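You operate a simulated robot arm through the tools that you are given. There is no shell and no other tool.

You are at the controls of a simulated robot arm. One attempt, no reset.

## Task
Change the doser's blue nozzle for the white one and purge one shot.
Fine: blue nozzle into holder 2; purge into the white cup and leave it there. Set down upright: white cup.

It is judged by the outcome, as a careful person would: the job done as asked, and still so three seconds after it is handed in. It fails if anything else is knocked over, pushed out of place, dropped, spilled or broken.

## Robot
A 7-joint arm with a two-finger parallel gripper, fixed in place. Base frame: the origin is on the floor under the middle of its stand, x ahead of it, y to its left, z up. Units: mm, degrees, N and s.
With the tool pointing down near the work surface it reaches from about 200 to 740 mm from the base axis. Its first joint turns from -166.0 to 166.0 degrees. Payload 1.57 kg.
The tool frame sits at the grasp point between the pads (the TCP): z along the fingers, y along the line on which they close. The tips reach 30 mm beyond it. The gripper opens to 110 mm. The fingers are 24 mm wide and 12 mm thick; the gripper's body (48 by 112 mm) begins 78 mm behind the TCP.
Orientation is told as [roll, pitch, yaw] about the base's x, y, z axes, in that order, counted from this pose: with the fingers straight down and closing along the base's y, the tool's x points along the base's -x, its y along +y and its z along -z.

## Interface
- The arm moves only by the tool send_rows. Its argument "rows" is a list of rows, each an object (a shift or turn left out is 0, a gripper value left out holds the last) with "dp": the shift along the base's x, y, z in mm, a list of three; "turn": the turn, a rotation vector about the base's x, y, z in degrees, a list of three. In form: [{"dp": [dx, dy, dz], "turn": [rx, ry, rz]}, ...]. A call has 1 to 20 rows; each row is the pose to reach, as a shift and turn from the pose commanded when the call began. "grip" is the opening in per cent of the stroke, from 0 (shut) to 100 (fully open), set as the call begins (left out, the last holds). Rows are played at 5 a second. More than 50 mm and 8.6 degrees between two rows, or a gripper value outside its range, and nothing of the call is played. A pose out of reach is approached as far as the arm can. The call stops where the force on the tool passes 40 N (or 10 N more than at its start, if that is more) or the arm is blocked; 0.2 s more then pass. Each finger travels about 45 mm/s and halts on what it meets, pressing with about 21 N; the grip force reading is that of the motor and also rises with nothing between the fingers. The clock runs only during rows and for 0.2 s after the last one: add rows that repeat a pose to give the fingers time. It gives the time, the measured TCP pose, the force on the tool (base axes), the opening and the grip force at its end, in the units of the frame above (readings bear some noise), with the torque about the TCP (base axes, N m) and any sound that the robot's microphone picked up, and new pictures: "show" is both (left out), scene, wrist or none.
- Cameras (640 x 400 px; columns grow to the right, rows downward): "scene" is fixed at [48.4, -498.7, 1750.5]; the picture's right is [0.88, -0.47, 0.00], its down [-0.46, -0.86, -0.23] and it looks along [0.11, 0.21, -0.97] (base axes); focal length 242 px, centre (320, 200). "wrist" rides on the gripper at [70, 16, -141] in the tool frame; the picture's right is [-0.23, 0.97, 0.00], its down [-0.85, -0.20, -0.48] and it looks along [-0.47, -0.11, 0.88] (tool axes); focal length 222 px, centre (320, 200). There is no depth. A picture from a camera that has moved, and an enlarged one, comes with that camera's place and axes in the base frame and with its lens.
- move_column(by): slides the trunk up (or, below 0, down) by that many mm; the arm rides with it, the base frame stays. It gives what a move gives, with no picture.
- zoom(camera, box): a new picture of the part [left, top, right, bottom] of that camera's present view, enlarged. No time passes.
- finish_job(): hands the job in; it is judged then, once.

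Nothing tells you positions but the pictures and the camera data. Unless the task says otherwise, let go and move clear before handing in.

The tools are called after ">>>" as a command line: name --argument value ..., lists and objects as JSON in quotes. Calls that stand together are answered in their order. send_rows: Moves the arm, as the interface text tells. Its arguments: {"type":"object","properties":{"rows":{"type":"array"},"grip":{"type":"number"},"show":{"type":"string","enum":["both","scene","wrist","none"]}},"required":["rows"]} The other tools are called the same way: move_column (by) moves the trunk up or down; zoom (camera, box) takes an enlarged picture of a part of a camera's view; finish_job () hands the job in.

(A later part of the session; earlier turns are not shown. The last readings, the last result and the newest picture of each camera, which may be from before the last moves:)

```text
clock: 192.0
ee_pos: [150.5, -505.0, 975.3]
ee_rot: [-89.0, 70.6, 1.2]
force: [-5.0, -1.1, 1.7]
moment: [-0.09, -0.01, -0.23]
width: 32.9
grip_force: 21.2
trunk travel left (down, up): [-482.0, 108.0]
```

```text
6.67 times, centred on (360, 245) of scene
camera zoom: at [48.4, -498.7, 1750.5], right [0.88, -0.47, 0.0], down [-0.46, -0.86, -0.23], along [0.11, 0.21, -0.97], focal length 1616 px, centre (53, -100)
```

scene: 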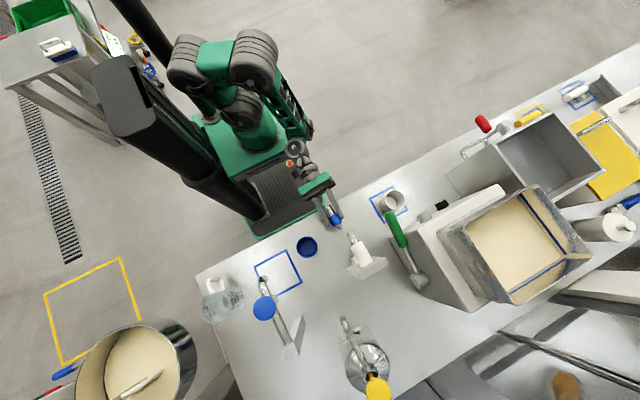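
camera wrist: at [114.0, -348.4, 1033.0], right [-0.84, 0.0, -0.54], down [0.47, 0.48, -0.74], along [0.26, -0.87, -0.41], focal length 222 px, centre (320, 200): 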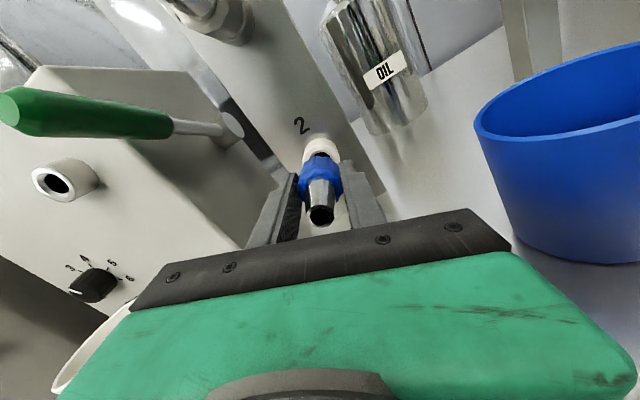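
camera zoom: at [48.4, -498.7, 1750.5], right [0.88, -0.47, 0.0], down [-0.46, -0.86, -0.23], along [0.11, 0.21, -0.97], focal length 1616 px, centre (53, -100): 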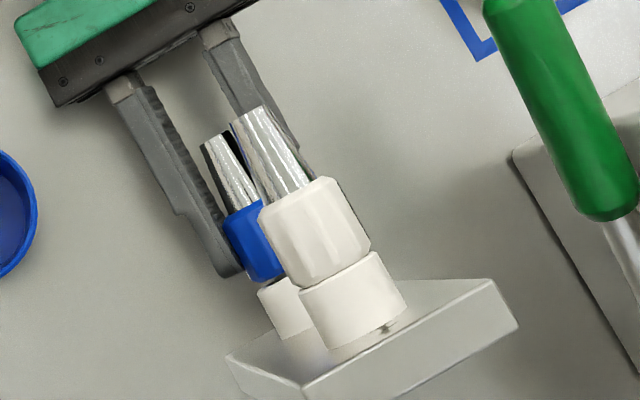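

>>> send_rows --rows '[{"dp": [-1.2, 0, 0]}, {"dp": [-1.2, -2, 0]}, {"dp": [-1.2, -4, 0]}, {"dp": [-1.2, -6, 0]}, {"dp": [-1.2, -6, 0]}]' --show "none"

>>> zoom --camera "wrist" --box '[260, 110, 390, 240]'

>>> zoom --camera "scene" --box '[345, 225, 375, 270]'

```text
clock: 193.2
ee_pos: [149.6, -509.2, 973.4]
ee_rot: [-89.2, 70.6, 1.1]
force: [-1.2, 18.2, 4.4]
moment: [0.04, 0.04, -0.33]
width: 32.8
grip_force: 20.7
trunk travel left (down, up): [-482.0, 108.0]
```

```text
3.08 times, centred on (325, 175) of wrist
camera zoom: at [111.6, -366.5, 1034.3], right [-0.84, 0.0, -0.54], down [0.47, 0.48, -0.74], along [0.26, -0.88, -0.41], focal length 684 px, centre (305, 277)
```

zoom: 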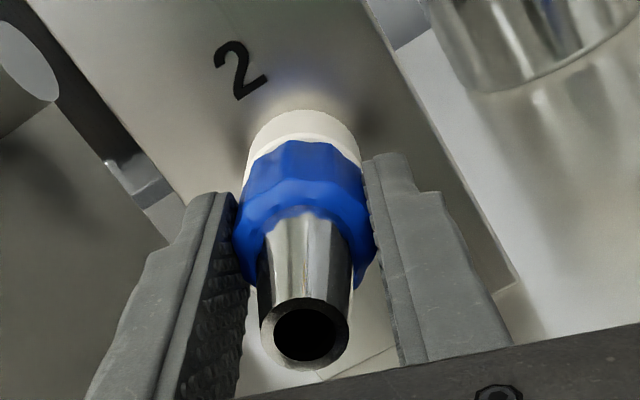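

```text
8.89 times, centred on (360, 248) of scene
camera zoom: at [48.4, -498.7, 1750.5], right [0.88, -0.47, 0.0], down [-0.46, -0.86, -0.23], along [0.11, 0.21, -0.97], focal length 2155 px, centre (-36, -222)
```

zoom: 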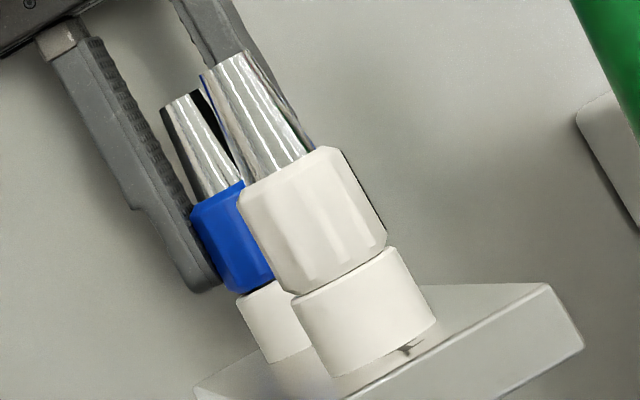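

The collar is seated flush against peg 2 (18 N axial contact). I'll release gently and check that it stays.

>>> send_rows --rows '[{"dp": [0, 0, 0]}, {"dp": [0, 0, 0]}, {"dp": [0, 0, 0]}]' --grip 38 --show "none"

>>> zoom --camera "wrist" --box '[260, 110, 390, 240]'

>>> zoom --camera "scene" --box '[345, 225, 375, 270]'

```text
clock: 194.0
ee_pos: [150.1, -511.3, 974.5]
ee_rot: [-88.9, 70.5, 1.2]
force: [1.4, 0.4, -0.2]
moment: [0.01, -0.03, 0.0]
width: 41.9
grip_force: 0.0
trunk travel left (down, up): [-482.0, 108.0]
```

```text
3.08 times, centred on (325, 175) of wrist
camera zoom: at [112.0, -368.5, 1033.9], right [-0.84, 0.0, -0.54], down [0.47, 0.48, -0.74], along [0.26, -0.87, -0.41], focal length 684 px, centre (305, 277)
```

zoom: 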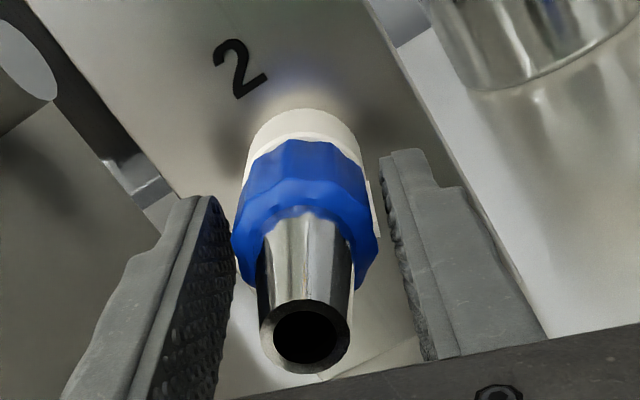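

```text
8.89 times, centred on (360, 248) of scene
camera zoom: at [48.4, -498.7, 1750.5], right [0.88, -0.47, 0.0], down [-0.46, -0.86, -0.23], along [0.11, 0.21, -0.97], focal length 2155 px, centre (-36, -222)
```

zoom: 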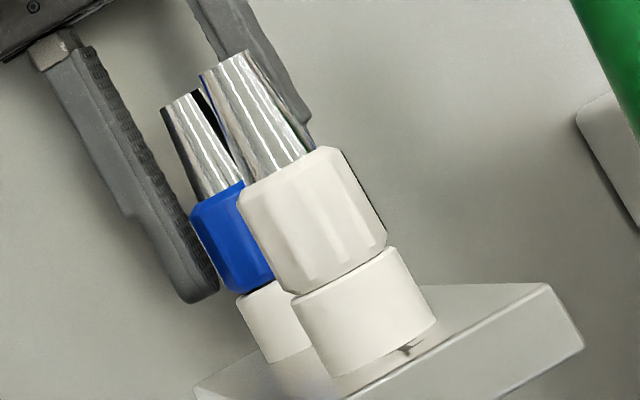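

>>> send_rows --rows '[{"dp": [0, 0, 0]}, {"dp": [0, 0, 0]}, {"dp": [0, 0, 0]}]' --grip 52 --show "none"

>>> zoom --camera "wrist" --box '[260, 110, 390, 240]'

```text
clock: 194.8
ee_pos: [150.6, -511.1, 974.7]
ee_rot: [-89.0, 70.4, 1.2]
force: [0.3, -1.2, -0.6]
moment: [-0.02, -0.01, -0.02]
width: 57.3
grip_force: 0.0
trunk travel left (down, up): [-482.0, 108.0]
```

```text
3.08 times, centred on (325, 175) of wrist
camera zoom: at [112.0, -368.4, 1033.9], right [-0.84, 0.0, -0.54], down [0.47, 0.48, -0.74], along [0.26, -0.87, -0.41], focal length 684 px, centre (305, 277)
```

zoom: 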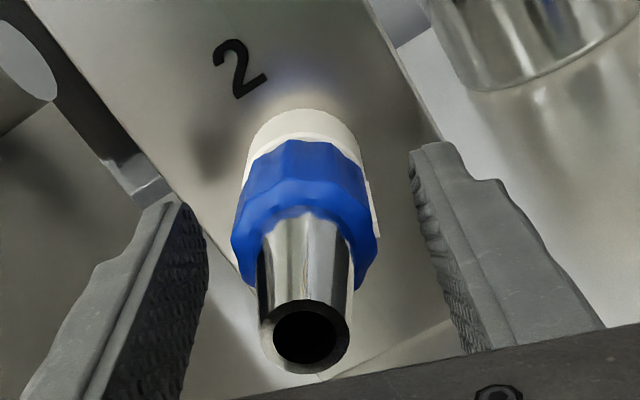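

The blue nozzle stays seated on peg 2. I'll retreat straight back and go up in front of the white nozzle.

>>> send_rows --rows '[{"dp": [0, 20, 0]}, {"dp": [0, 45, 0]}, {"dp": [0, 70, 0]}, {"dp": [0, 95, 0]}, {"dp": [0, 112, 0]}, {"dp": [0, 118, 20]}, {"dp": [0, 118, 50]}, {"dp": [0, 118, 80]}, {"dp": [0, 118, 110]}, {"dp": [0, 118, 131]}, {"dp": [0, 118, 131]}]' --show "both"

>>> zoom --camera "wrist" --box '[270, 90, 370, 190]'

```text
clock: 197.2
ee_pos: [149.0, -391.1, 1104.4]
ee_rot: [-88.8, 70.5, 1.2]
force: [-1.2, 0.1, -0.9]
moment: [-0.01, 0.01, 0.0]
width: 57.3
grip_force: 0.0
trunk travel left (down, up): [-482.0, 108.0]
camera wrist: at [110.4, -249.9, 1164.3], right [-0.84, 0.0, -0.54], down [0.47, 0.48, -0.74], along [0.26, -0.87, -0.41], focal length 222 px, centre (320, 200)
```

scene: 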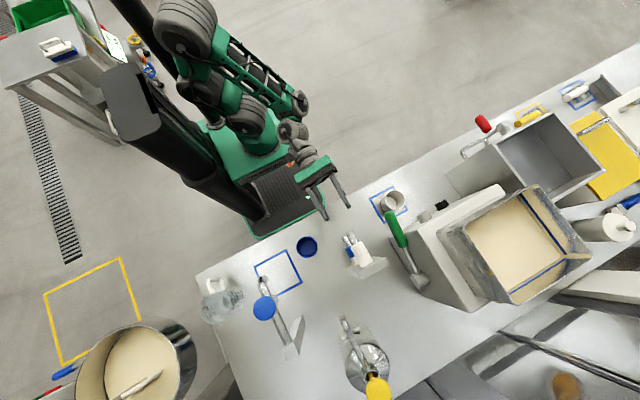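
wrist: 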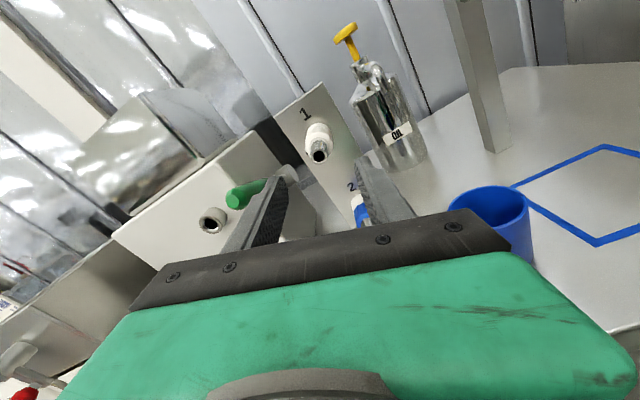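

```text
4.00 times, centred on (320, 140) of wrist
camera zoom: at [110.4, -249.9, 1164.3], right [-0.84, 0.0, -0.54], down [0.47, 0.48, -0.74], along [0.26, -0.87, -0.41], focal length 888 px, centre (320, 440)
```

zoom: 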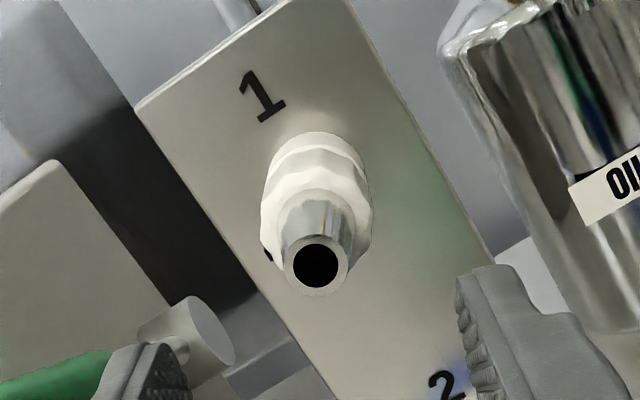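

White nozzle located at (150.3, 1104.8), nearly on axis. Advance and grip its collar.

>>> send_rows --rows '[{"dp": [1.3, -25, 0.4]}, {"dp": [1.3, -50, 0.4]}, {"dp": [1.3, -75, 0.4]}, {"dp": [1.3, -100, 0.4]}, {"dp": [1.3, -116, 0.4]}, {"dp": [1.3, -116, 0.4]}]' --show "none"

>>> zoom --camera "wrist" --box '[260, 110, 390, 240]'

>>> zoom --camera "scene" --box '[335, 215, 385, 275]'

```text
clock: 198.6
ee_pos: [151.6, -508.2, 1107.8]
ee_rot: [-89.0, 70.6, 1.2]
force: [-0.3, 0.4, -0.4]
moment: [0.01, -0.01, 0.0]
width: 57.3
grip_force: 0.0
trunk travel left (down, up): [-482.0, 108.0]
```

```text
3.08 times, centred on (325, 175) of wrist
camera zoom: at [112.8, -365.3, 1166.4], right [-0.84, 0.0, -0.54], down [0.47, 0.48, -0.74], along [0.26, -0.87, -0.41], focal length 684 px, centre (305, 277)
```

zoom: 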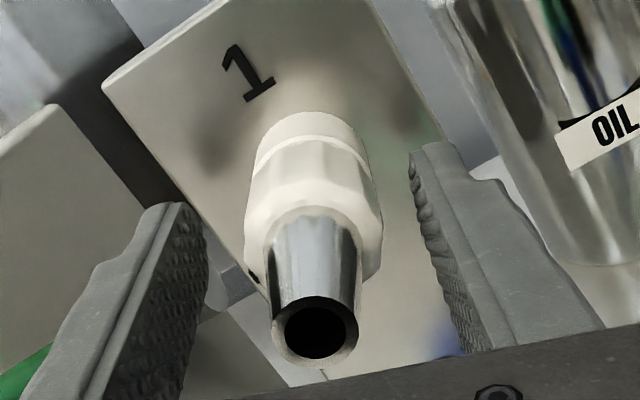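

```text
6.67 times, centred on (360, 245) of scene
camera zoom: at [48.4, -498.7, 1750.5], right [0.88, -0.47, 0.0], down [-0.46, -0.86, -0.23], along [0.11, 0.21, -0.97], focal length 1616 px, centre (53, -100)
```

zoom: 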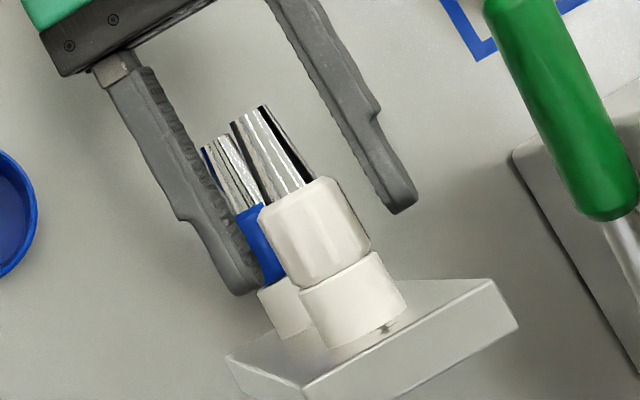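

>>> send_rows --rows '[{"dp": [-1.3, 0, 0]}, {"dp": [-1.3, 0, 0]}]' --show "none"

>>> send_rows --rows '[{"dp": [0, 0, 0]}, {"dp": [0, 0, 0]}, {"dp": [0, 0, 0]}, {"dp": [0, 0, 0]}, {"dp": [0, 0, 0]}]' --grip 18 --show "none"

>>> zoom --camera "wrist" --box '[260, 110, 390, 240]'

```text
clock: 199.2
ee_pos: [150.9, -507.1, 1105.1]
ee_rot: [-88.9, 70.4, 1.2]
force: [1.2, -0.3, 0.4]
moment: [0.02, -0.02, -0.01]
width: 57.3
grip_force: 0.0
trunk travel left (down, up): [-482.0, 108.0]
```

```text
clock: 200.4
ee_pos: [149.4, -506.9, 1105.6]
ee_rot: [-89.0, 70.5, 1.1]
force: [-1.5, -0.4, 0.6]
moment: [0.03, 0.19, -0.08]
width: 32.1
grip_force: 20.8
trunk travel left (down, up): [-482.0, 108.0]
```

```text
3.08 times, centred on (325, 175) of wrist
camera zoom: at [111.2, -365.3, 1165.5], right [-0.84, 0.0, -0.54], down [0.47, 0.48, -0.74], along [0.26, -0.87, -0.41], focal length 684 px, centre (305, 277)
```

zoom: 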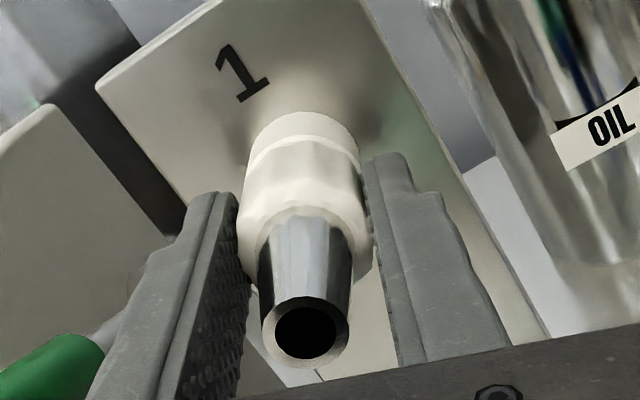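

Gripped (32 mm). Pull straight out slowly.

>>> send_rows --rows '[{"dp": [0, 3, 0]}, {"dp": [0, 6, 0]}, {"dp": [0, 10, 0]}, {"dp": [0, 10, 0]}]' --show "none"

>>> zoom --camera "wrist" --box '[260, 110, 390, 240]'

>>> zoom --camera "scene" --box '[335, 215, 385, 275]'

```text
clock: 201.4
ee_pos: [150.2, -497.8, 1107.1]
ee_rot: [-88.8, 70.5, 1.3]
force: [0.5, -0.2, 0.0]
moment: [0.04, 0.03, 0.01]
width: 32.3
grip_force: 20.7
trunk travel left (down, up): [-482.0, 108.0]
```

```text
3.08 times, centred on (325, 175) of wrist
camera zoom: at [111.6, -355.5, 1165.8], right [-0.84, 0.0, -0.54], down [0.47, 0.49, -0.74], along [0.26, -0.87, -0.41], focal length 684 px, centre (305, 277)
```

zoom: 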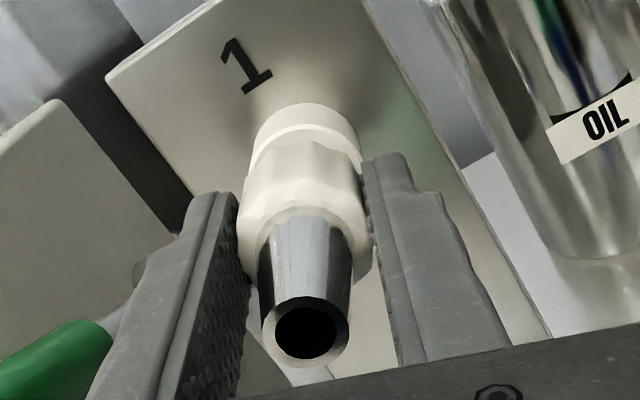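

```text
6.67 times, centred on (360, 245) of scene
camera zoom: at [48.4, -498.7, 1750.5], right [0.88, -0.47, 0.0], down [-0.46, -0.86, -0.23], along [0.11, 0.21, -0.97], focal length 1616 px, centre (53, -100)
```

zoom: 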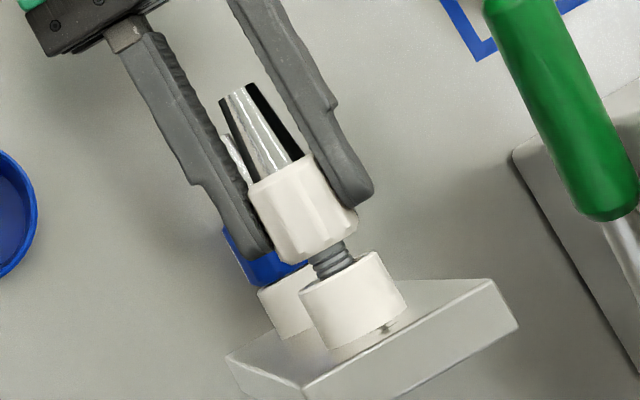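

It slides out freely. Withdraw, travel to the doser, and wind the wrist to about +205° for a long screwing-in stroke.

>>> send_rows --rows '[{"dp": [0, 20, 0]}, {"dp": [0, 45, 0]}, {"dp": [0, 75, 0]}, {"dp": [0, 105, 0]}, {"dp": [0, 128, 0]}, {"dp": [15, 128, 0]}, {"dp": [40, 128, 0]}, {"dp": [70, 128, -3], "turn": [0, 5, 0]}, {"dp": [100, 128, -6], "turn": [0, 10, 0]}, {"dp": [130, 128, -9], "turn": [0, 15, 0]}, {"dp": [160, 128, -12], "turn": [0, 21, 0]}, {"dp": [190, 125, -15], "turn": [0, 28, 0]}, {"dp": [206, 120, -18], "turn": [0, 35, 0]}, {"dp": [206, 110, -18], "turn": [0, 42, 0]}, {"dp": [206, 105, -18], "turn": [0, 46, 0]}, {"dp": [206, 105, -18], "turn": [0, 46, 0]}]' --show "both"

```text
clock: 204.8
ee_pos: [356.6, -393.0, 1088.3]
ee_rot: [89.1, 63.5, 179.2]
force: [0.7, 0.8, -0.8]
moment: [-0.04, -0.01, 0.01]
width: 32.2
grip_force: 20.5
trunk travel left (down, up): [-482.0, 108.0]
camera wrist: at [375.2, -250.8, 1156.5], right [-0.97, 0.0, 0.23], down [-0.2, 0.48, -0.85], along [-0.11, -0.87, -0.47], focal length 222 px, centre (320, 200)
```

scene: 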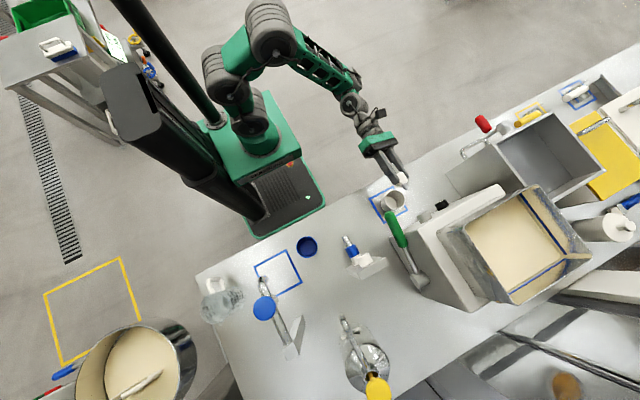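
wrist: 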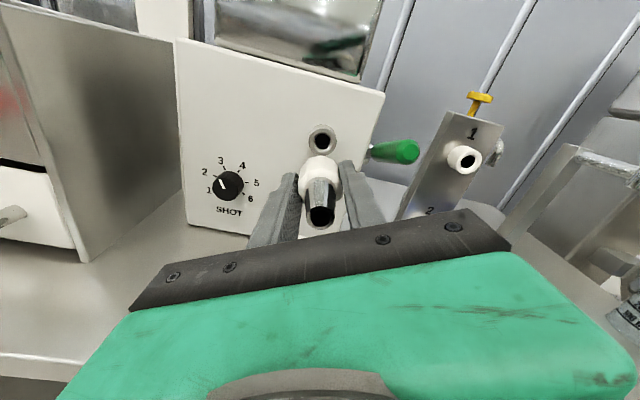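

Upright front view now. I'll read the dial and check alignment with the socket.

>>> zoom --camera "wrist" --box '[190, 145, 270, 225]'

>>> zoom --camera "wrist" --box '[270, 110, 380, 240]'

```text
5.00 times, centred on (230, 185) of wrist
camera zoom: at [375.2, -250.8, 1156.5], right [-0.97, 0.0, 0.23], down [-0.2, 0.48, -0.85], along [-0.11, -0.87, -0.47], focal length 1111 px, centre (770, 275)
```

zoom: 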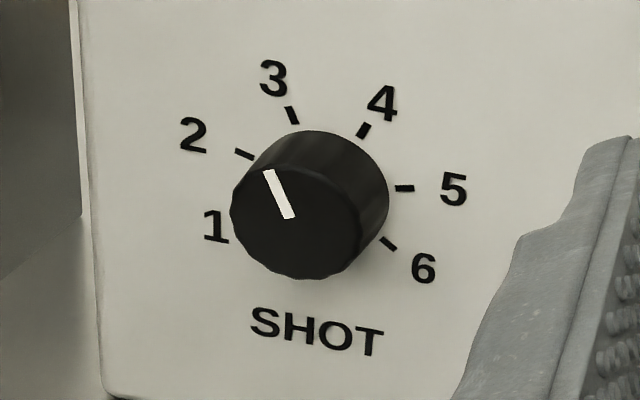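

```text
3.08 times, centred on (325, 175) of wrist
camera zoom: at [375.2, -250.8, 1156.5], right [-0.97, 0.0, 0.23], down [-0.2, 0.48, -0.85], along [-0.11, -0.87, -0.47], focal length 684 px, centre (305, 277)
```

zoom: 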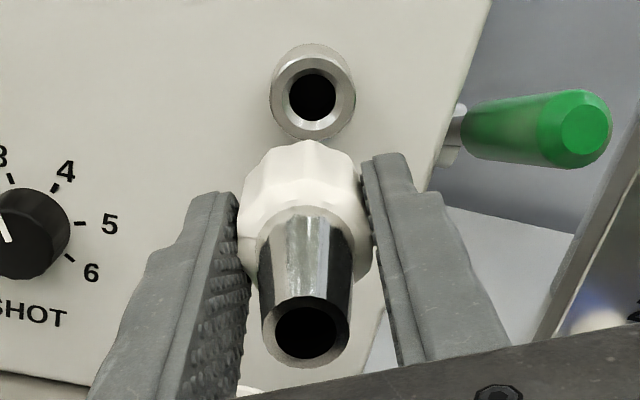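

The dial reads 3, and I'll leave it as it is. The socket is offset about (-1.7, +3) mm from the nozzle axis, so I'll correct that and advance to just short of the socket.

>>> send_rows --rows '[{"dp": [-1.7, -15, 3]}, {"dp": [-1.7, -35, 3]}, {"dp": [-1.7, -52, 3]}, {"dp": [-1.7, -65, 3]}, {"dp": [-1.7, -65, 3]}]' --show "none"

>>> zoom --camera "wrist" --box '[260, 110, 390, 240]'

>>> zoom --camera "scene" --box '[395, 175, 440, 225]'

```text
clock: 206.0
ee_pos: [355.3, -459.2, 1090.5]
ee_rot: [89.1, 63.3, 179.1]
force: [-0.6, 0.5, -0.3]
moment: [0.0, -0.02, 0.0]
width: 32.0
grip_force: 20.4
trunk travel left (down, up): [-482.0, 108.0]
```

```text
3.08 times, centred on (325, 175) of wrist
camera zoom: at [372.5, -316.5, 1159.5], right [-0.97, 0.0, 0.23], down [-0.2, 0.48, -0.85], along [-0.11, -0.87, -0.47], focal length 684 px, centre (305, 277)
```

zoom: 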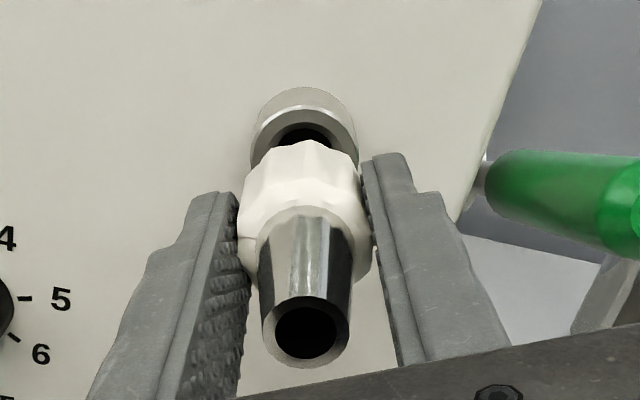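

```text
8.00 times, centred on (418, 200) of scene
camera zoom: at [48.4, -498.7, 1750.5], right [0.88, -0.47, 0.0], down [-0.46, -0.86, -0.23], along [0.11, 0.21, -0.97], focal length 1940 px, centre (-460, 200)
```

zoom: 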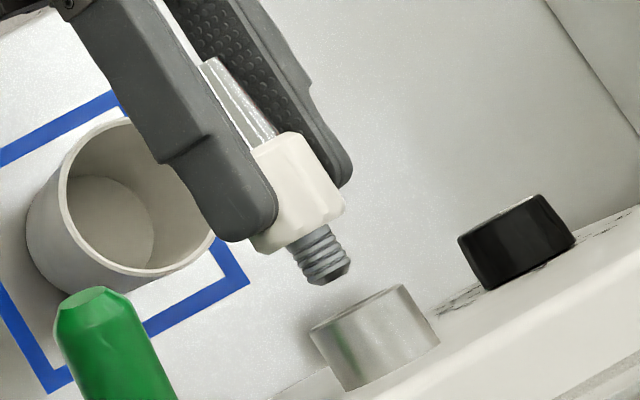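

>>> zoom --camera "scene" --box '[408, 188, 434, 222]'

```text
11.76 times, centred on (421, 205) of scene
camera zoom: at [48.4, -498.7, 1750.5], right [0.88, -0.47, 0.0], down [-0.46, -0.86, -0.23], along [0.11, 0.21, -0.97], focal length 2853 px, centre (-868, 141)
```

zoom: 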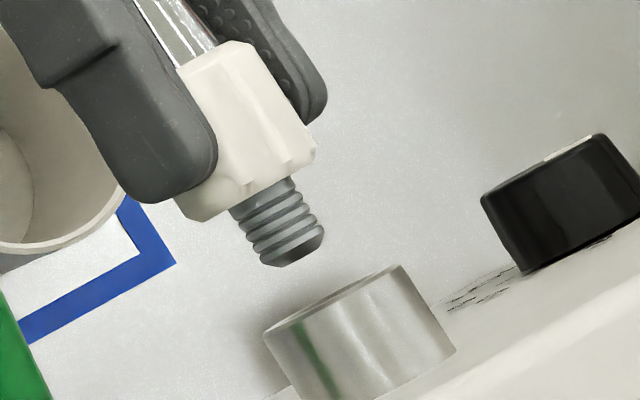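

Nearly aligned; I'll shift +1 mm in x and +0.5 in z and advance gently until the shank meets the thread.

>>> send_rows --rows '[{"dp": [1, -4, 0.5]}, {"dp": [1, -8, 0.5]}, {"dp": [1, -12, 0.5]}, {"dp": [1, -16, 0.5]}, {"dp": [1, -16, 0.5]}]' --show "none"

>>> zoom --camera "scene" --box '[408, 188, 434, 222]'

>>> zoom --camera "wrist" --box '[260, 110, 390, 240]'

```text
clock: 207.2
ee_pos: [353.6, -475.9, 1090.9]
ee_rot: [89.1, 63.3, 179.1]
force: [0.0, 0.0, 0.2]
moment: [0.0, 0.01, -0.02]
width: 32.0
grip_force: 21.2
trunk travel left (down, up): [-482.0, 108.0]
```

```text
11.76 times, centred on (421, 205) of scene
camera zoom: at [48.4, -498.7, 1750.5], right [0.88, -0.47, 0.0], down [-0.46, -0.86, -0.23], along [0.11, 0.21, -0.97], focal length 2853 px, centre (-868, 141)
```

zoom: 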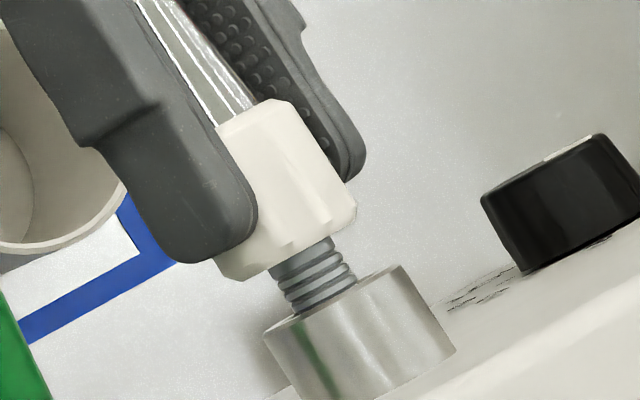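

```text
3.08 times, centred on (325, 175) of wrist
camera zoom: at [372.3, -332.9, 1160.4], right [-0.97, 0.0, 0.23], down [-0.2, 0.48, -0.85], along [-0.11, -0.87, -0.47], focal length 684 px, centre (305, 277)
```

zoom: 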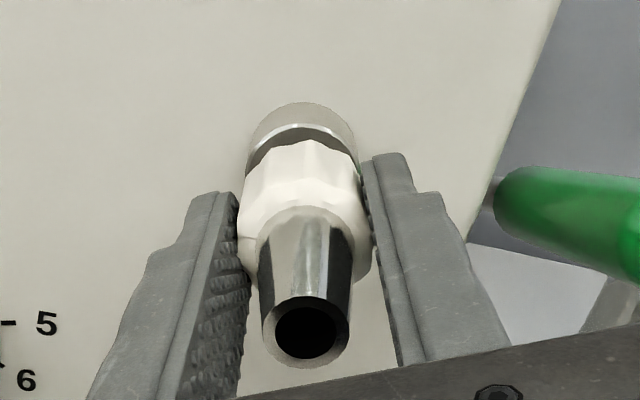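

>>> send_rows --rows '[{"dp": [0, -2, 0]}, {"dp": [0, -4, 0]}, {"dp": [0, -6, 0]}, {"dp": [0, -6, 0]}]' --show "none"

>>> zoom --camera "scene" --box '[408, 188, 434, 222]'

```text
clock: 208.2
ee_pos: [355.0, -481.1, 1090.9]
ee_rot: [89.1, 63.4, 179.3]
force: [3.1, 0.0, -0.4]
moment: [-0.02, 0.03, -0.09]
width: 32.2
grip_force: 20.8
trunk travel left (down, up): [-482.0, 108.0]
```

```text
11.76 times, centred on (421, 205) of scene
camera zoom: at [48.4, -498.7, 1750.5], right [0.88, -0.47, 0.0], down [-0.46, -0.86, -0.23], along [0.11, 0.21, -0.97], focal length 2853 px, centre (-868, 141)
```

zoom: 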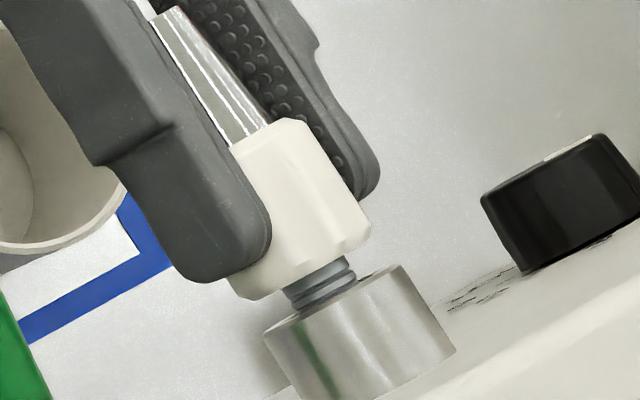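

>>> send_rows --rows '[{"dp": [0.4, -1.5, 0]}, {"dp": [0.4, -3, 0]}, {"dp": [0.4, -4, 0]}, {"dp": [0.4, -4, 0]}]' --show "none"

>>> zoom --camera "scene" --box '[408, 188, 434, 222]'

```text
clock: 209.2
ee_pos: [355.5, -483.9, 1091.4]
ee_rot: [89.3, 63.6, 179.3]
force: [-3.8, 18.9, -1.9]
moment: [0.02, -0.01, -0.1]
width: 32.1
grip_force: 21.0
trunk travel left (down, up): [-482.0, 108.0]
```

```text
11.76 times, centred on (421, 205) of scene
camera zoom: at [48.4, -498.7, 1750.5], right [0.88, -0.47, 0.0], down [-0.46, -0.86, -0.23], along [0.11, 0.21, -0.97], focal length 2853 px, centre (-868, 141)
```

zoom: 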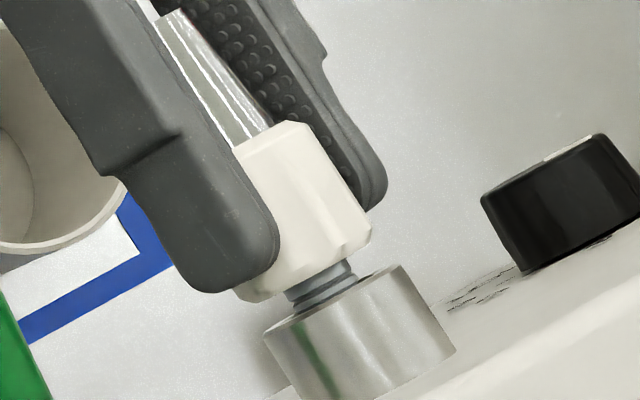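

The shank has met the thread (about 7 mm gap left). I'll ease the push slightly and screw in clockwise with a steady light feed.

>>> send_rows --rows '[{"dp": [0, 1, 0], "turn": [0, -7.5, 0]}, {"dp": [0, 0.9, 0], "turn": [0, -15, 0]}, {"dp": [0, 0.8, 0], "turn": [0, -22.5, 0]}, {"dp": [0, 0.7, 0], "turn": [0, -30, 0]}, {"dp": [0, 0.6, 0], "turn": [0, -37.5, 0]}, {"dp": [0, 0.5, 0], "turn": [0, -45, 0]}, {"dp": [0, 0.4, 0], "turn": [0, -52.5, 0]}, {"dp": [0, 0.3, 0], "turn": [0, -60, 0]}, {"dp": [0, 0.2, 0], "turn": [0, -67.5, 0]}, {"dp": [0, 0.1, 0], "turn": [0, -75, 0]}, {"dp": [0, 0, 0], "turn": [0, -82.5, 0]}, {"dp": [0, -0.1, 0], "turn": [0, -90, 0]}, {"dp": [0, -0.2, 0], "turn": [0, -97.5, 0]}, {"dp": [0, -0.3, 0], "turn": [0, -105, 0]}, {"dp": [0, -0.4, 0], "turn": [0, -112.5, 0]}, {"dp": [0, -0.5, 0], "turn": [0, -120, 0]}, {"dp": [0, -0.5, 0], "turn": [0, -120, 0]}]' --show "none"

>>> zoom --camera "scene" --box '[408, 188, 434, 222]'

```text
clock: 212.8
ee_pos: [354.1, -484.6, 1090.6]
ee_rot: [-90.1, -3.6, 0.3]
force: [-14.0, 9.7, -19.9]
moment: [0.44, -0.01, -0.21]
width: 32.0
grip_force: 20.9
trunk travel left (down, up): [-482.0, 108.0]
```

```text
11.76 times, centred on (421, 205) of scene
camera zoom: at [48.4, -498.7, 1750.5], right [0.88, -0.47, 0.0], down [-0.46, -0.86, -0.23], along [0.11, 0.21, -0.97], focal length 2853 px, centre (-868, 141)
```

zoom: 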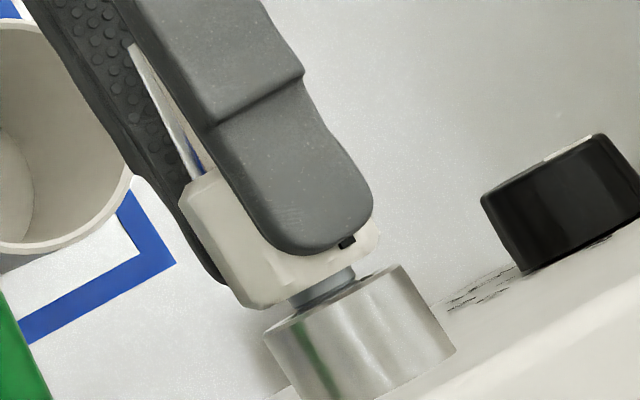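

It's screwing in: the gap shrank from 7 to about 5 mm in 120°. The side forces show the nozzle sits about 3 mm off the tool axis, so I'll relieve that and make the next strokes orbit accordingly.

>>> send_rows --rows '[{"dp": [-1.2, 0, -1.8]}, {"dp": [-2.5, 0, -3.6]}, {"dp": [-2.5, 0, -3.6]}]' --show "none"

```text
clock: 213.6
ee_pos: [354.3, -485.4, 1090.1]
ee_rot: [-90.3, -3.6, 0.6]
force: [-2.1, 0.8, -2.3]
moment: [0.23, 0.01, -0.18]
width: 32.1
grip_force: 21.6
trunk travel left (down, up): [-482.0, 108.0]
```

Forces relieved. Continue screwing in with small chunks, correcting as I go.

>>> send_rows --rows '[{"dp": [0.1, -0.3, -0.1], "turn": [0, -7.5, 0]}, {"dp": [0.1, -0.5, -0.2], "turn": [0, -15, 0]}, {"dp": [0.2, -0.7, -0.3], "turn": [0, -22.5, 0]}, {"dp": [0.3, -0.9, -0.4], "turn": [0, -30, 0]}, {"dp": [0.4, -1.1, -0.5], "turn": [0, -37.5, 0]}, {"dp": [0.5, -1.3, -0.6], "turn": [0, -45, 0]}, {"dp": [0.6, -1.5, -0.6], "turn": [0, -52.5, 0]}, {"dp": [0.75, -1.7, -0.7], "turn": [0, -60, 0]}, {"dp": [0.75, -1.7, -0.7], "turn": [0, -60, 0]}]' --show "none"

>>> zoom --camera "scene" --box '[408, 188, 434, 222]'

```text
clock: 215.6
ee_pos: [354.6, -487.0, 1089.5]
ee_rot: [-91.3, -63.6, 1.1]
force: [8.7, 0.1, 16.3]
moment: [-0.32, -0.03, 0.25]
width: 32.1
grip_force: 21.4
trunk travel left (down, up): [-482.0, 108.0]
```

```text
11.76 times, centred on (421, 205) of scene
camera zoom: at [48.4, -498.7, 1750.5], right [0.88, -0.47, 0.0], down [-0.46, -0.86, -0.23], along [0.11, 0.21, -0.97], focal length 2853 px, centre (-868, 141)
```

zoom: 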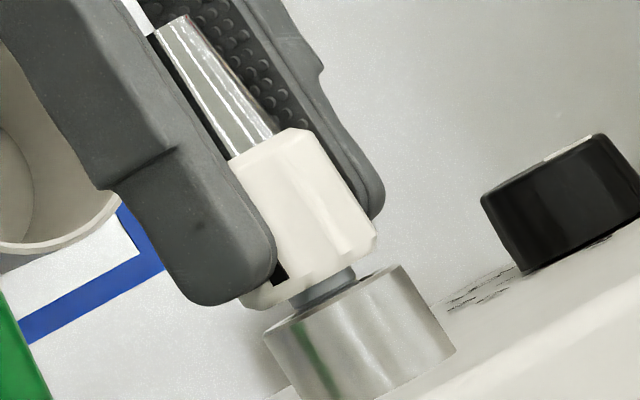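

>>> send_rows --rows '[{"dp": [0.9, 0, 1.7], "turn": [0.7, 0, 0]}, {"dp": [1.8, -0.2, 3.4], "turn": [1.3, 0, -0.5]}, {"dp": [1.8, -0.3, 3.4], "turn": [1.3, 0, -0.5]}]' --show "none"

>>> send_rows --rows '[{"dp": [0.1, -0.2, 0], "turn": [0, -7.5, 0]}, {"dp": [0.1, -0.4, 0], "turn": [0, -15, 0]}, {"dp": [0.2, -0.6, 0], "turn": [0, -22.5, 0]}, {"dp": [0.2, -0.8, 0], "turn": [0, -30, 0]}, {"dp": [0.2, -1, 0], "turn": [0, -30, 0]}]' --show "none"

```text
clock: 216.4
ee_pos: [354.9, -487.5, 1087.5]
ee_rot: [-87.5, -63.3, -2.9]
force: [-9.3, 8.2, -4.3]
moment: [-0.13, -0.01, -0.14]
width: 32.1
grip_force: 21.2
trunk travel left (down, up): [-482.0, 108.0]
```

```text
clock: 217.6
ee_pos: [356.3, -487.3, 1089.9]
ee_rot: [73.1, -86.2, -163.2]
force: [-14.9, 11.1, -17.0]
moment: [0.3, -0.02, -0.31]
width: 32.5
grip_force: 20.8
trunk travel left (down, up): [-482.0, 108.0]
```

>>> send_rows --rows '[{"dp": [-1.5, 0, -1.7]}, {"dp": [-3, 0, -3.4]}, {"dp": [-3, 0, -3.4]}]' --show "none"

>>> zoom --camera "scene" --box '[408, 188, 434, 222]'

>>> zoom --camera "wrist" --box '[260, 110, 390, 240]'

```text
clock: 218.4
ee_pos: [354.5, -488.5, 1090.3]
ee_rot: [80.0, -86.2, -169.7]
force: [3.0, 5.4, 5.2]
moment: [0.26, -0.02, -0.06]
width: 31.9
grip_force: 20.9
trunk travel left (down, up): [-482.0, 108.0]
```

```text
11.76 times, centred on (421, 205) of scene
camera zoom: at [48.4, -498.7, 1750.5], right [0.88, -0.47, 0.0], down [-0.46, -0.86, -0.23], along [0.11, 0.21, -0.97], focal length 2853 px, centre (-868, 141)
```

zoom: 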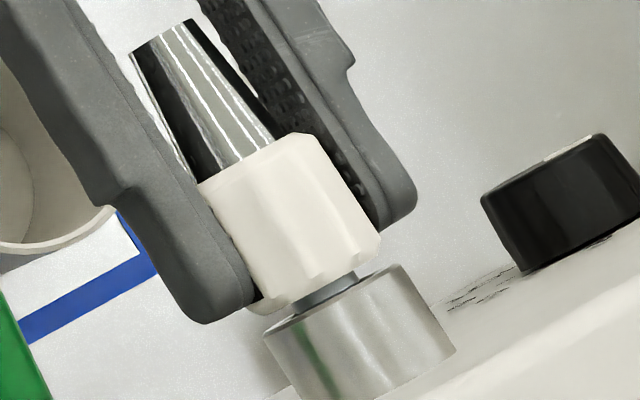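

```text
3.08 times, centred on (325, 175) of wrist
camera zoom: at [375.6, -344.8, 1021.8], right [0.96, 0.0, 0.29], down [-0.26, 0.47, 0.85], along [-0.13, -0.88, 0.45], focal length 684 px, centre (305, 277)
```

zoom: 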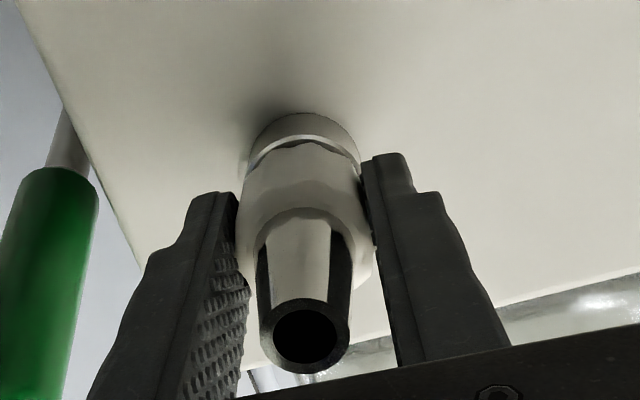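

Gap about 3 mm. Continue.

>>> send_rows --rows '[{"dp": [0, -0.2, 0], "turn": [0, -7.5, 0]}, {"dp": [0, -0.4, 0], "turn": [0, -15, 0]}, {"dp": [0, -0.6, 0], "turn": [0, -22.5, 0]}, {"dp": [0, -0.8, 0], "turn": [0, -30, 0]}, {"dp": [0, -0.8, 0], "turn": [0, -30, 0]}]' --show "none"

>>> send_rows --rows '[{"dp": [0, 0, 0]}]' --show "none"

```text
clock: 219.6
ee_pos: [353.8, -488.8, 1090.2]
ee_rot: [89.1, -56.3, -178.5]
force: [12.6, 0.7, 21.1]
moment: [-0.48, 0.02, -0.03]
width: 31.9
grip_force: 21.2
trunk travel left (down, up): [-482.0, 108.0]
```

```text
clock: 220.0
ee_pos: [353.3, -488.3, 1089.1]
ee_rot: [89.0, -56.4, -178.6]
force: [14.7, 0.1, 23.7]
moment: [-0.3, -0.03, 0.02]
width: 32.3
grip_force: 21.0
trunk travel left (down, up): [-482.0, 108.0]
```

>>> send_rows --rows '[{"dp": [1.3, 0, 2]}, {"dp": [2.5, 0, 4]}, {"dp": [2.5, 0, 4]}]' --show "none"

>>> send_rows --rows '[{"dp": [0, -0.2, 0], "turn": [0, -7.5, 0]}, {"dp": [0, -0.4, 0], "turn": [0, -15, 0]}, {"dp": [0, -0.6, 0], "turn": [0, -22.5, 0]}, {"dp": [0, -0.8, 0], "turn": [0, -30, 0]}, {"dp": [0, -0.8, 0], "turn": [0, -30, 0]}]' --show "none"

>>> zoom --camera "scene" --box '[408, 188, 434, 222]'

```text
clock: 220.8
ee_pos: [354.5, -489.2, 1090.2]
ee_rot: [88.3, -56.8, -178.1]
force: [0.5, 0.0, 7.4]
moment: [-0.55, -0.03, -0.15]
width: 31.9
grip_force: 20.9
trunk travel left (down, up): [-482.0, 108.0]
```

```text
clock: 222.0
ee_pos: [354.5, -489.8, 1089.2]
ee_rot: [89.4, -26.5, -179.0]
force: [-10.1, 7.9, -2.9]
moment: [0.07, -0.02, -0.23]
width: 32.0
grip_force: 21.2
trunk travel left (down, up): [-482.0, 108.0]
```

```text
11.76 times, centred on (421, 205) of scene
camera zoom: at [48.4, -498.7, 1750.5], right [0.88, -0.47, 0.0], down [-0.46, -0.86, -0.23], along [0.11, 0.21, -0.97], focal length 2853 px, centre (-868, 141)
```

zoom: 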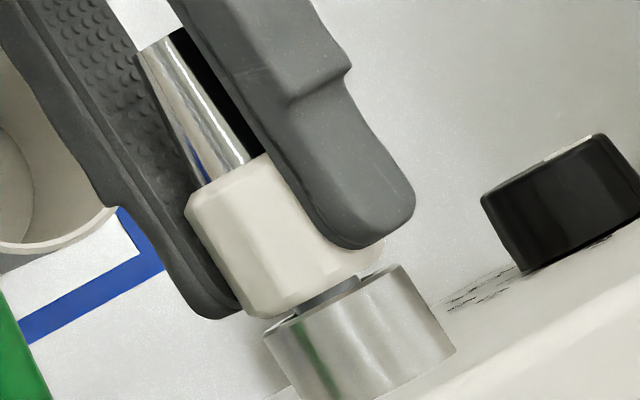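

>>> send_rows --rows '[{"dp": [-1, -0.2, -0.5], "turn": [0, -7.5, 0]}, {"dp": [-1.5, -0.4, -0.5], "turn": [0, -15, 0]}, {"dp": [-1.5, -0.6, -0.5], "turn": [0, -22.5, 0]}, {"dp": [-1.5, -0.7, -0.5], "turn": [0, -27, 0]}, {"dp": [-1.5, -0.7, -0.5], "turn": [0, -27, 0]}]' --show "none"

>>> zoom --camera "scene" --box '[408, 188, 434, 222]'

```text
clock: 223.2
ee_pos: [354.2, -490.5, 1090.8]
ee_rot: [90.1, 0.7, -178.9]
force: [0.2, 8.3, -0.1]
moment: [0.03, -0.03, -0.11]
width: 32.3
grip_force: 20.8
trunk travel left (down, up): [-482.0, 108.0]
```

```text
11.76 times, centred on (421, 205) of scene
camera zoom: at [48.4, -498.7, 1750.5], right [0.88, -0.47, 0.0], down [-0.46, -0.86, -0.23], along [0.11, 0.21, -0.97], focal length 2853 px, centre (-868, 141)
```

zoom: 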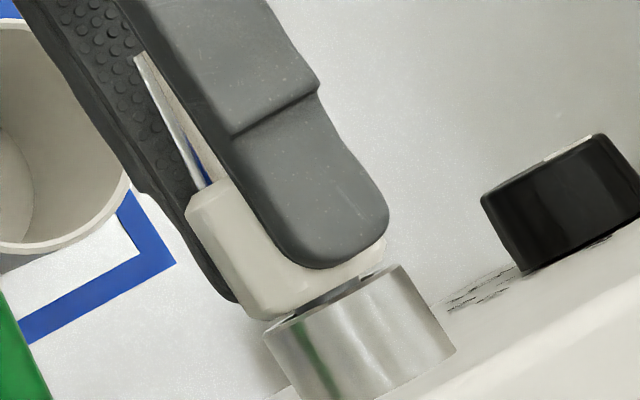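

>>> send_rows --rows '[{"dp": [0, -0.2, 0], "turn": [0, -6, 0]}, {"dp": [0, -0.3, 0], "turn": [0, -12, 0]}, {"dp": [0, -0.4, 0], "turn": [0, -18, 0]}, {"dp": [0, -0.5, 0], "turn": [0, -24, 0]}, {"dp": [0, -0.5, 0], "turn": [0, -24, 0]}]' --show "none"

>>> zoom --camera "scene" --box '[408, 188, 434, 222]'

```text
clock: 224.4
ee_pos: [355.0, -490.3, 1089.7]
ee_rot: [90.5, 24.4, -178.9]
force: [4.9, 6.3, -4.6]
moment: [0.09, -0.02, 0.14]
width: 32.2
grip_force: 20.2
trunk travel left (down, up): [-482.0, 108.0]
```

```text
11.76 times, centred on (421, 205) of scene
camera zoom: at [48.4, -498.7, 1750.5], right [0.88, -0.47, 0.0], down [-0.46, -0.86, -0.23], along [0.11, 0.21, -0.97], focal length 2853 px, centre (-868, 141)
```

zoom: 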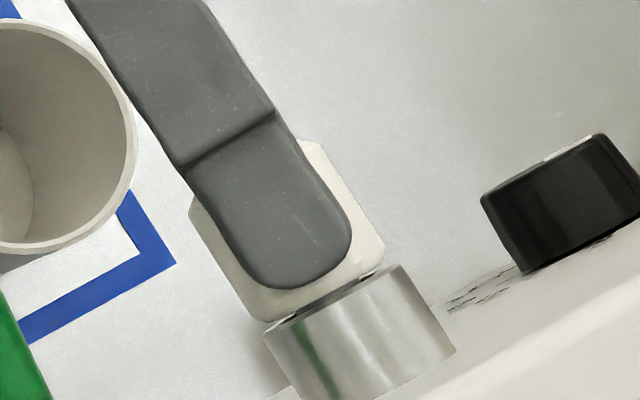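

>>> send_rows --rows '[{"dp": [0.5, -0.2, -0.5], "turn": [0, -6, 0]}, {"dp": [0.5, -0.3, -0.5], "turn": [0, -12, 0]}, {"dp": [0.5, -0.4, -0.5], "turn": [0, -18, 0]}, {"dp": [0.5, -0.5, -0.5], "turn": [0, -24, 0]}, {"dp": [0.5, -0.5, -0.5], "turn": [0, -30, 0]}, {"dp": [0.5, -0.5, -0.5], "turn": [0, -30, 0]}]' --show "none"

>>> zoom --camera "scene" --box '[408, 188, 434, 222]'

```text
clock: 225.8
ee_pos: [358.8, -496.1, 1094.6]
ee_rot: [90.5, 53.9, -179.0]
force: [-3.3, 26.3, -22.8]
moment: [0.29, -0.43, -0.74]
width: 32.9
grip_force: 7.3
out of reach, approached as far as the arm can: row 5, 6
trunk travel left (down, up): [-482.0, 108.0]
```

```text
11.76 times, centred on (421, 205) of scene
camera zoom: at [48.4, -498.7, 1750.5], right [0.88, -0.47, 0.0], down [-0.46, -0.86, -0.23], along [0.11, 0.21, -0.97], focal length 2853 px, centre (-868, 141)
```

zoom: 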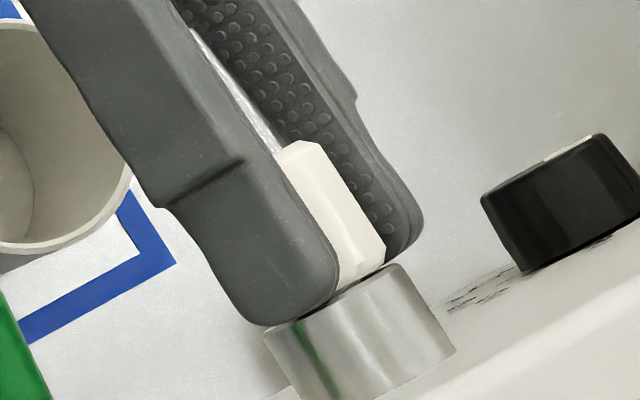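

That reached the wrist limit. I'll open and back straight out to inspect.

>>> send_rows --rows '[{"dp": [0, 0, 0]}, {"dp": [0, 0, 0]}, {"dp": [0, 0, 0]}]' --grip 45 --show "none"

>>> send_rows --rows '[{"dp": [-1, 10, -1]}, {"dp": [-2, 25, -2], "turn": [0, 7, 0]}, {"dp": [-3, 45, -4], "turn": [0, 14, 0]}, {"dp": [-3, 65, -4], "turn": [0, 21, 0]}, {"dp": [-3, 85, -4], "turn": [0, 28, 0]}, {"dp": [-3, 95, -4], "turn": [0, 35, 0]}, {"dp": [-3, 95, -4], "turn": [0, 35, 0]}]' --show "wrist"

>>> zoom --camera "scene" --box '[404, 185, 434, 222]'

```text
clock: 226.6
ee_pos: [358.1, -498.0, 1098.9]
ee_rot: [91.2, 54.2, -178.5]
force: [0.0, 0.5, -0.4]
moment: [0.01, -0.02, -0.02]
width: 49.6
grip_force: 0.1
trunk travel left (down, up): [-482.0, 108.0]
```

```text
clock: 228.2
ee_pos: [354.8, -404.7, 1095.1]
ee_rot: [90.4, 19.3, -179.1]
force: [0.1, -0.7, 1.2]
moment: [0.0, 0.04, 0.0]
width: 49.5
grip_force: 0.0
out of reach, approached as far as the arm can: row 1
trunk travel left (down, up): [-482.0, 108.0]
camera wrist: at [412.9, -259.6, 1131.3], right [-0.54, 0.0, 0.84], down [-0.75, 0.46, -0.47], along [-0.39, -0.89, -0.25], focal length 222 px, centre (320, 200)
```

wrist: 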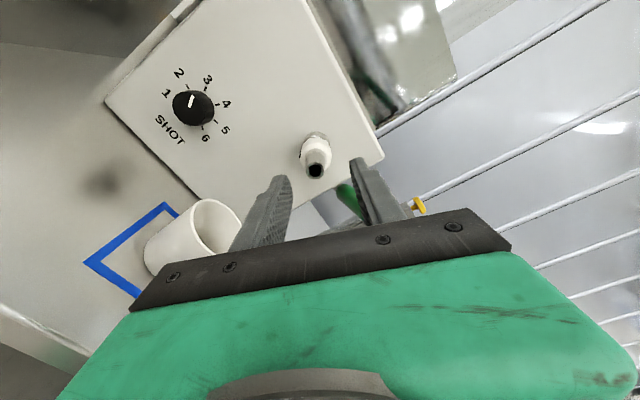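

```text
10.81 times, centred on (419, 204) of scene
camera zoom: at [48.4, -498.7, 1750.5], right [0.88, -0.47, 0.0], down [-0.46, -0.86, -0.23], along [0.11, 0.21, -0.97], focal length 2621 px, centre (-750, 162)
```

zoom: 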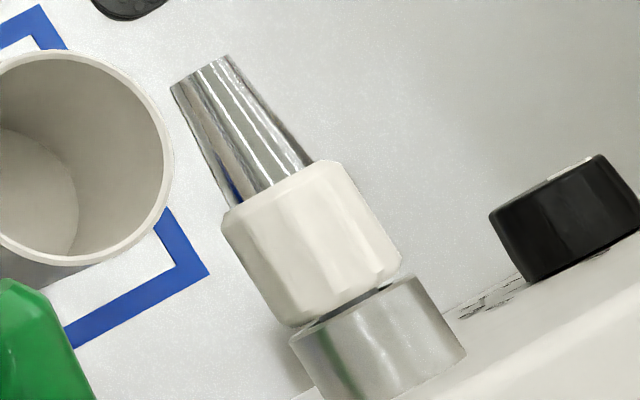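

>>> zoom --camera "scene" --box '[414, 202, 430, 218]'

>>> zoom --camera "wrist" --box '[290, 120, 345, 185]'

```text
16.00 times, centred on (422, 210) of scene
camera zoom: at [48.4, -498.7, 1750.5], right [0.88, -0.47, 0.0], down [-0.46, -0.86, -0.23], along [0.11, 0.21, -0.97], focal length 3880 px, centre (-1312, 40)
```

zoom: 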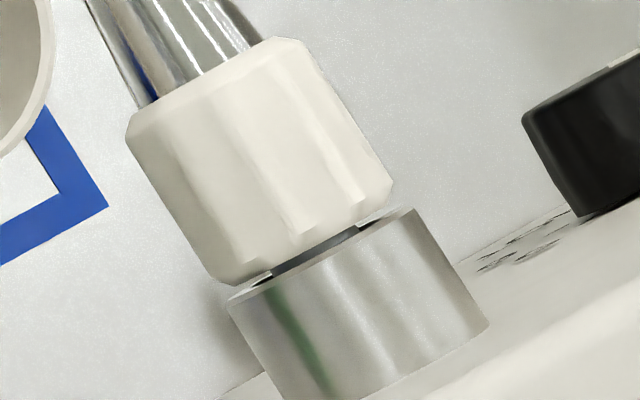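

```text
6.15 times, centred on (318, 152) of wrist
camera zoom: at [412.9, -259.6, 1131.3], right [-0.54, 0.0, 0.84], down [-0.75, 0.46, -0.47], along [-0.39, -0.89, -0.25], focal length 1367 px, centre (335, 492)
```

zoom: 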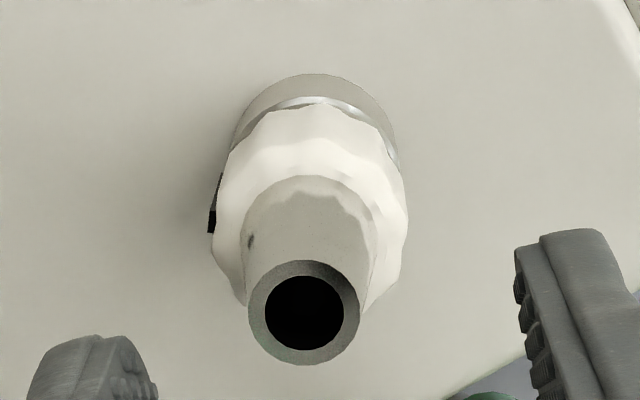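

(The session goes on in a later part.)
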